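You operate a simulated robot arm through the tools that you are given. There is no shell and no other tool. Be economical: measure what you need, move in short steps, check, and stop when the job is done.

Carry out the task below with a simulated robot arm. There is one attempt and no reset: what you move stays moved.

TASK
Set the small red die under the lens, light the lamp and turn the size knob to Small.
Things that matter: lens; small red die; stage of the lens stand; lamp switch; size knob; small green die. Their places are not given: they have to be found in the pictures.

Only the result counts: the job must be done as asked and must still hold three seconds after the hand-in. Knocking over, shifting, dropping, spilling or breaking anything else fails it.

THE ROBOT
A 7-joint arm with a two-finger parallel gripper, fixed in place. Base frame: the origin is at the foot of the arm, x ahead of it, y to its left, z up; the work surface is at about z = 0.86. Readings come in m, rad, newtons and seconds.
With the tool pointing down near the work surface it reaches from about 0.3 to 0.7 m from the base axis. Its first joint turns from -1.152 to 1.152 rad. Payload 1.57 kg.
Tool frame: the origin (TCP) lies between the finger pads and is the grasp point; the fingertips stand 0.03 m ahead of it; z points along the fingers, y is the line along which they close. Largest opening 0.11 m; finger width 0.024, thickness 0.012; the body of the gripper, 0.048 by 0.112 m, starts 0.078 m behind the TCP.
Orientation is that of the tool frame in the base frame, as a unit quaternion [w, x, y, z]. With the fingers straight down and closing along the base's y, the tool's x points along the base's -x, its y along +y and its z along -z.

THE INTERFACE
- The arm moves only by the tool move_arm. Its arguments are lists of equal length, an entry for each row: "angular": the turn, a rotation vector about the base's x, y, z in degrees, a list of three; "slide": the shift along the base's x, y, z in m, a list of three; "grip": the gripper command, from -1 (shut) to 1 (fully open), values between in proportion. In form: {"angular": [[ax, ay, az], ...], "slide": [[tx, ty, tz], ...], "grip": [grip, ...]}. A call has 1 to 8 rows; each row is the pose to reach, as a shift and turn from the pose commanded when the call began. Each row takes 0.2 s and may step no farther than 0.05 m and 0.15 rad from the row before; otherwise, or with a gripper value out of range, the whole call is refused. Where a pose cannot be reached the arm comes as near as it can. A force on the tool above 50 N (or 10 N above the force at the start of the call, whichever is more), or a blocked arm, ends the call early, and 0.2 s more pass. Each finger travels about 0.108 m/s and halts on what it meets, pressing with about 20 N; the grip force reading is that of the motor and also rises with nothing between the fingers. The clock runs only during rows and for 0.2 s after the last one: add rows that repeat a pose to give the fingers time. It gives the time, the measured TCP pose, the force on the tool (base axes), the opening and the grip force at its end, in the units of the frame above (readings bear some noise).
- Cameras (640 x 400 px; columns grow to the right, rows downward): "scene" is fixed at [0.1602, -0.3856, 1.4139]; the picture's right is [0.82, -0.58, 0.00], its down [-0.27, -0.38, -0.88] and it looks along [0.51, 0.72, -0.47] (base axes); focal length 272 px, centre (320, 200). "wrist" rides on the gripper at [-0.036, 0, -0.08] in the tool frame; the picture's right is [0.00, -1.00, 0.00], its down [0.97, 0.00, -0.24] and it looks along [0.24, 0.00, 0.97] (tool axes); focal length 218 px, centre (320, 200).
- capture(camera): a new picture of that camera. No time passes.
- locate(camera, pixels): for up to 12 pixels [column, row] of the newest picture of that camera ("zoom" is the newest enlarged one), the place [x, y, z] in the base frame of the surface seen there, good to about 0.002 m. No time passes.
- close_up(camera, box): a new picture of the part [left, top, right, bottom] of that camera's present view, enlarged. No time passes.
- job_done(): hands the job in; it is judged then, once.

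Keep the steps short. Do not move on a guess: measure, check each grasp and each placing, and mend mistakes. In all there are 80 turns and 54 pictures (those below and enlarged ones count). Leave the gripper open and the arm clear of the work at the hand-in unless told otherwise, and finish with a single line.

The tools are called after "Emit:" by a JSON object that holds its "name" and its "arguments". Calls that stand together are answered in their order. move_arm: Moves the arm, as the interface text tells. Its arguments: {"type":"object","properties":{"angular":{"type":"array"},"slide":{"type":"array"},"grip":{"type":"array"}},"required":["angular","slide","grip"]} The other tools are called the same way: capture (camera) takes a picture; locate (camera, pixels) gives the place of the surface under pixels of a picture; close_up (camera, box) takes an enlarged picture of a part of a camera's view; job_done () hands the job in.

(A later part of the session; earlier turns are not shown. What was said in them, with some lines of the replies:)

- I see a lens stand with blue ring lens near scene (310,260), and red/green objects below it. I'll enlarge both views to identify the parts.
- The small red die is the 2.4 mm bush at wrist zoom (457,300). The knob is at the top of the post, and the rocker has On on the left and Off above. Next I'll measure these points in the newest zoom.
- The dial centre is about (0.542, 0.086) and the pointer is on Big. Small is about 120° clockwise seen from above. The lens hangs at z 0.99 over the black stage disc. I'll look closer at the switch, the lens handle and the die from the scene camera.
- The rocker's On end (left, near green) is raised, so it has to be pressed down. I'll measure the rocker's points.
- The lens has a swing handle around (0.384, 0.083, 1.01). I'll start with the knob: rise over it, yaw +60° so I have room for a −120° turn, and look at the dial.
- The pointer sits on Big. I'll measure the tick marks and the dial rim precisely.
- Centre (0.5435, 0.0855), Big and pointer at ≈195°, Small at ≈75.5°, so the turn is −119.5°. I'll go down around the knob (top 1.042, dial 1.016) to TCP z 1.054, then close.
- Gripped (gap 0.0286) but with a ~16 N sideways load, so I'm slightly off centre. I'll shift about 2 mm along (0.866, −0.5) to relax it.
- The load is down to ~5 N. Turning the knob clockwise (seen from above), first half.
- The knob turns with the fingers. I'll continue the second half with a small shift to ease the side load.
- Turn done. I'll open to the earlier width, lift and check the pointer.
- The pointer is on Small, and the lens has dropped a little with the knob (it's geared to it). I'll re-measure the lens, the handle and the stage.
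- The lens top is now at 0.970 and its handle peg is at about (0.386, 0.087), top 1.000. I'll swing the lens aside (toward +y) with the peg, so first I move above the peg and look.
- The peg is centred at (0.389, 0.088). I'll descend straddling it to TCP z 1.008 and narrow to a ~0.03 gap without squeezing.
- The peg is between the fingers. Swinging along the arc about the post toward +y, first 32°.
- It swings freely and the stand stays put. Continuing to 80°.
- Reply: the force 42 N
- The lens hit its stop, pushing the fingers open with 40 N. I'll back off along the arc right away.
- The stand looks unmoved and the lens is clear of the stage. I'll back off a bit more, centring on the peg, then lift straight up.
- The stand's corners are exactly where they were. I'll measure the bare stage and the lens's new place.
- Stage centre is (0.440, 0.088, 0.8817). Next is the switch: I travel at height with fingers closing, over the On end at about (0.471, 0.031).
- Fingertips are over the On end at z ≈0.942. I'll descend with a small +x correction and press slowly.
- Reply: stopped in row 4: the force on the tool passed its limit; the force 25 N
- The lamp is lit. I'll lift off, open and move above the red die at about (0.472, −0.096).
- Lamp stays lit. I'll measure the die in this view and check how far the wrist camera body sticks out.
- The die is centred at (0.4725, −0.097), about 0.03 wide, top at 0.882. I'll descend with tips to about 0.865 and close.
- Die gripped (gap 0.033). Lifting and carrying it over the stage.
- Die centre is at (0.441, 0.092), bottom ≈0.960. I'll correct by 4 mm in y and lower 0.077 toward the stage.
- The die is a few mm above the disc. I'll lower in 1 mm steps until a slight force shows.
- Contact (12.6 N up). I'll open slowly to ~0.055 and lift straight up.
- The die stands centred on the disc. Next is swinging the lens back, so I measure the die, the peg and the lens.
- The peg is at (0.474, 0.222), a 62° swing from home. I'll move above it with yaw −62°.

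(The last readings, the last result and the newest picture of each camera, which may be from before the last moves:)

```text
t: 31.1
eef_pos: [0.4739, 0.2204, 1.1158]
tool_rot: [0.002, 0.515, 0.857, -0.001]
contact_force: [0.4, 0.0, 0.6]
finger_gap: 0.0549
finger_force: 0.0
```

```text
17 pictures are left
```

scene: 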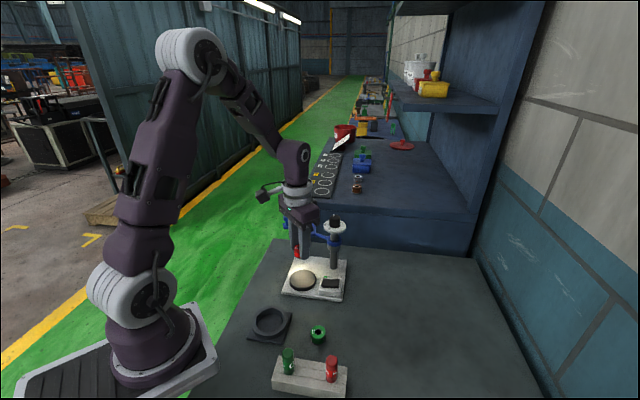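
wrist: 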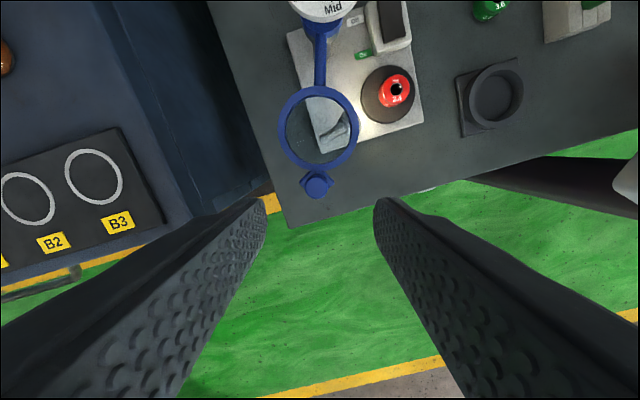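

The peg is centred between the fingers (column 317). Descending and narrowing around it.

Emit:
{"name": "move_arm", "arguments": {"angular": [[0, 0, 0], [0, 0, 0], [0, 0, 0], [0, 0, 0], [0, 0, 0]], "slide": [[0, 0.001, -0.04], [0, 0.001, -0.08], [0, 0.001, -0.107], [0, 0.001, -0.107], [0, 0.001, -0.107]], "grip": [0, 0, 0, -0.45, -0.45]}}

Emit:
{"name": "capture", "arguments": {"camera": "wrist"}}

```text
t: 32.4
eef_pos: [0.4731, 0.22, 1.006]
tool_rot: [0.001, 0.514, 0.858, 0.0]
contact_force: [-0.4, 1.0, 0.5]
finger_gap: 0.0305
finger_force: 0.1
```

```text
16 pictures are left
```

wrist: 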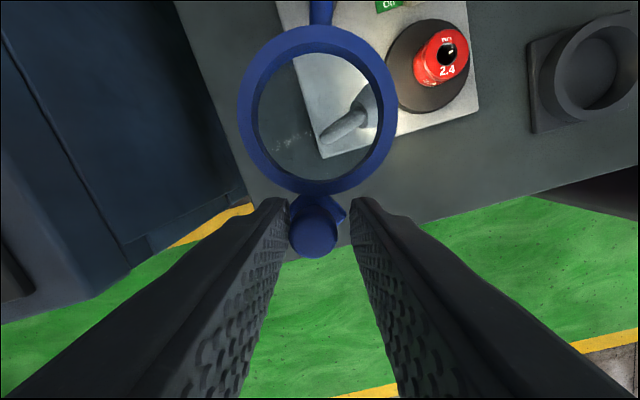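

The peg is enclosed. Swinging the lens back along the arc to about 170°, then checking.

Emit:
{"name": "move_arm", "arguments": {"angular": [[0, 0, 7.5], [0, 0, 15], [0, 0, 22.5], [0, 0, 30], [0, 0, 37.5], [0, 0, 45], [0, 0, 52.5]], "slide": [[-0.0178, -0.0107, 0.001], [-0.0334, -0.0232, 0.001], [-0.0472, -0.0377, 0.001], [-0.059, -0.0538, 0.001], [-0.0687, -0.0713, 0.001], [-0.0759, -0.09, 0.001], [-0.0807, -0.1094, 0.001]], "grip": [-0.55, -0.55, -0.55, -0.55, -0.55, -0.55, -0.55]}}

Emit:
{"name": "capture", "arguments": {"camera": "wrist"}}

```text
t: 34.0
eef_pos: [0.392, 0.1113, 1.0091]
tool_rot: [0.001, 0.081, 0.997, 0.0]
contact_force: [-0.7, -0.1, -0.2]
finger_gap: 0.0251
finger_force: 0.4
```

```text
15 pictures are left
```

wrist: 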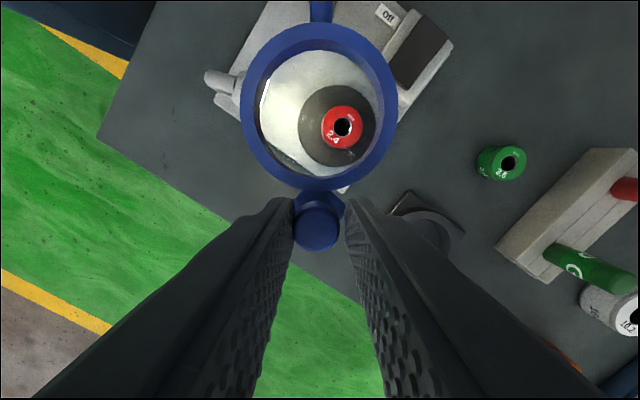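

The lens is 9° from home. I'll close lightly to centre the peg and finish the arc.

Emit:
{"name": "move_arm", "arguments": {"angular": [[0, 0, 0], [0, 0, 0], [0, 0, 4.5], [0, 0, 9], [0, 0, 9]], "slide": [[0, 0, 0], [0, 0, 0], [-0.0015, -0.012, 0], [-0.0023, -0.0245, 0], [-0.0023, -0.0245, 0]], "grip": [-0.64, -0.64, -0.64, -0.64, -0.64]}}

Emit:
{"name": "capture", "arguments": {"camera": "wrist"}}

```text
t: 35.1
eef_pos: [0.3889, 0.0903, 1.0097]
tool_rot: [0.003, 0.002, 1.0, 0.002]
contact_force: [-4.0, 29.1, 16.6]
finger_gap: 0.021
finger_force: 34.3
```

```text
14 pictures are left
```

wrist: 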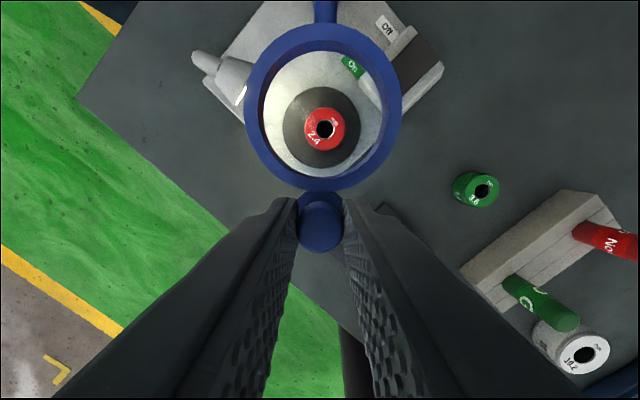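

29 N sideways: the lens is against its home stop, centred over the die. I'll ease back 2 mm while opening, then lift.

Emit:
{"name": "move_arm", "arguments": {"angular": [[0, 0, 0], [0, 0, 0], [0, 0, 0], [0, 0, 0], [0, 0, 0], [0, 0, 0], [0, 0, 0]], "slide": [[0, 0.0015, 0], [0, 0.0015, 0], [0, 0.0015, 0], [0, 0.0015, 0.03], [0, 0.0015, 0.07], [0, 0.0015, 0.11], [-0.02, 0, 0.15]], "grip": [-0.5, -0.2, -0.1, -0.1, -0.1, 0, 0.2]}}

Emit:
{"name": "capture", "arguments": {"camera": "wrist"}}

Emit:
{"name": "close_up", "arguments": {"camera": "scene", "box": [240, 205, 400, 305]}}

```text
t: 36.8
eef_pos: [0.3693, 0.0849, 1.1593]
tool_rot: [0.001, 0.003, 1.0, 0.0]
contact_force: [-0.2, 0.3, -0.5]
finger_gap: 0.0659
finger_force: 0.1
```

```text
13 pictures are left
```

wrist: 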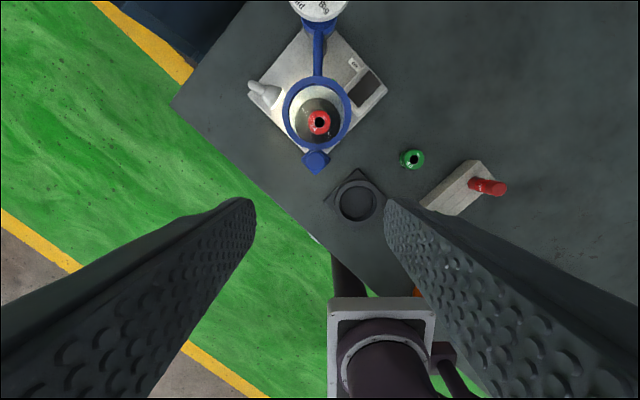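

```text
4.00 times, centred on (320, 255) of scene
```

zoom: 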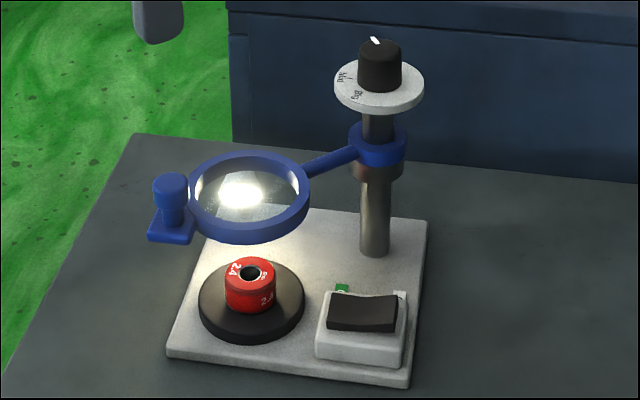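

The lens is back in its original pose above the die, the lamp is lit, and the stand hasn't shifted. I'll retract up, fully open, and take a last look at the dial.

Emit:
{"name": "move_arm", "arguments": {"angular": [[0, 0, 0], [0, 0, 0], [0, 0, 0], [0, 0, 0], [0, 0, 0]], "slide": [[-0.005, -0.005, 0.04], [-0.01, -0.01, 0.08], [-0.015, -0.02, 0.12], [-0.016, -0.028, 0.16], [-0.016, -0.028, 0.16]], "grip": [0.5, 1, 1, 1, 1]}}

Emit:
{"name": "close_up", "arguments": {"camera": "wrist", "box": [240, 10, 448, 140]}}

Emit:
{"name": "capture", "arguments": {"camera": "scene"}}

```text
t: 38.0
eef_pos: [0.3513, 0.0581, 1.3152]
tool_rot: [0.001, 0.003, 1.0, 0.0]
contact_force: [-0.4, 0.0, -0.1]
finger_gap: 0.1101
finger_force: 0.0
```

```text
3.08 times, centred on (344, 75) of wrist
```

zoom: 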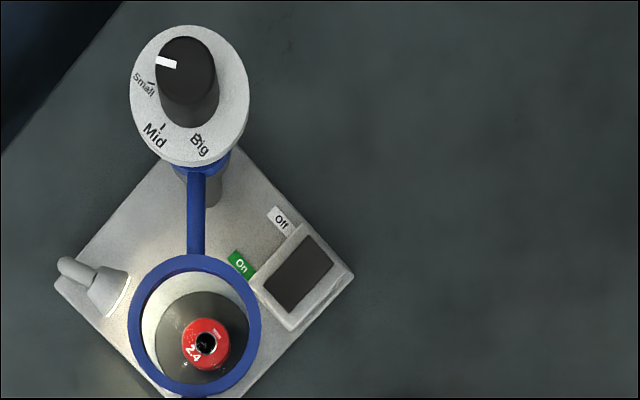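

```text
10 pictures are left
```

scene: 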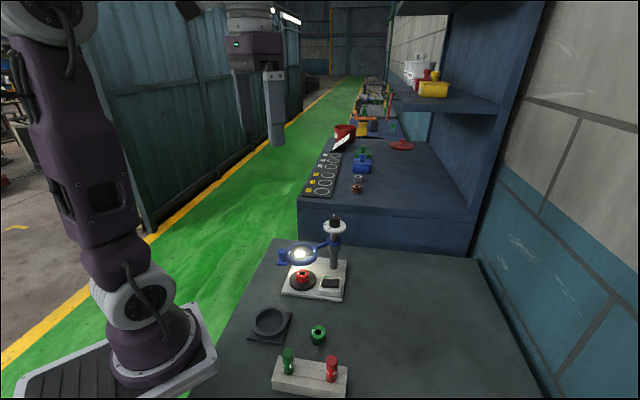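

The pointer is on Small, the lamp is lit, the die stands under the lens, everything else is untouched, and the arm is clear with the gripper open. Handing in.

Emit:
{"name": "job_done", "arguments": {}}

```text
The job is handed in.
```

The small red die is on the stage under the lens, the lamp is lit, the size knob is at Small, and the job is handed in.
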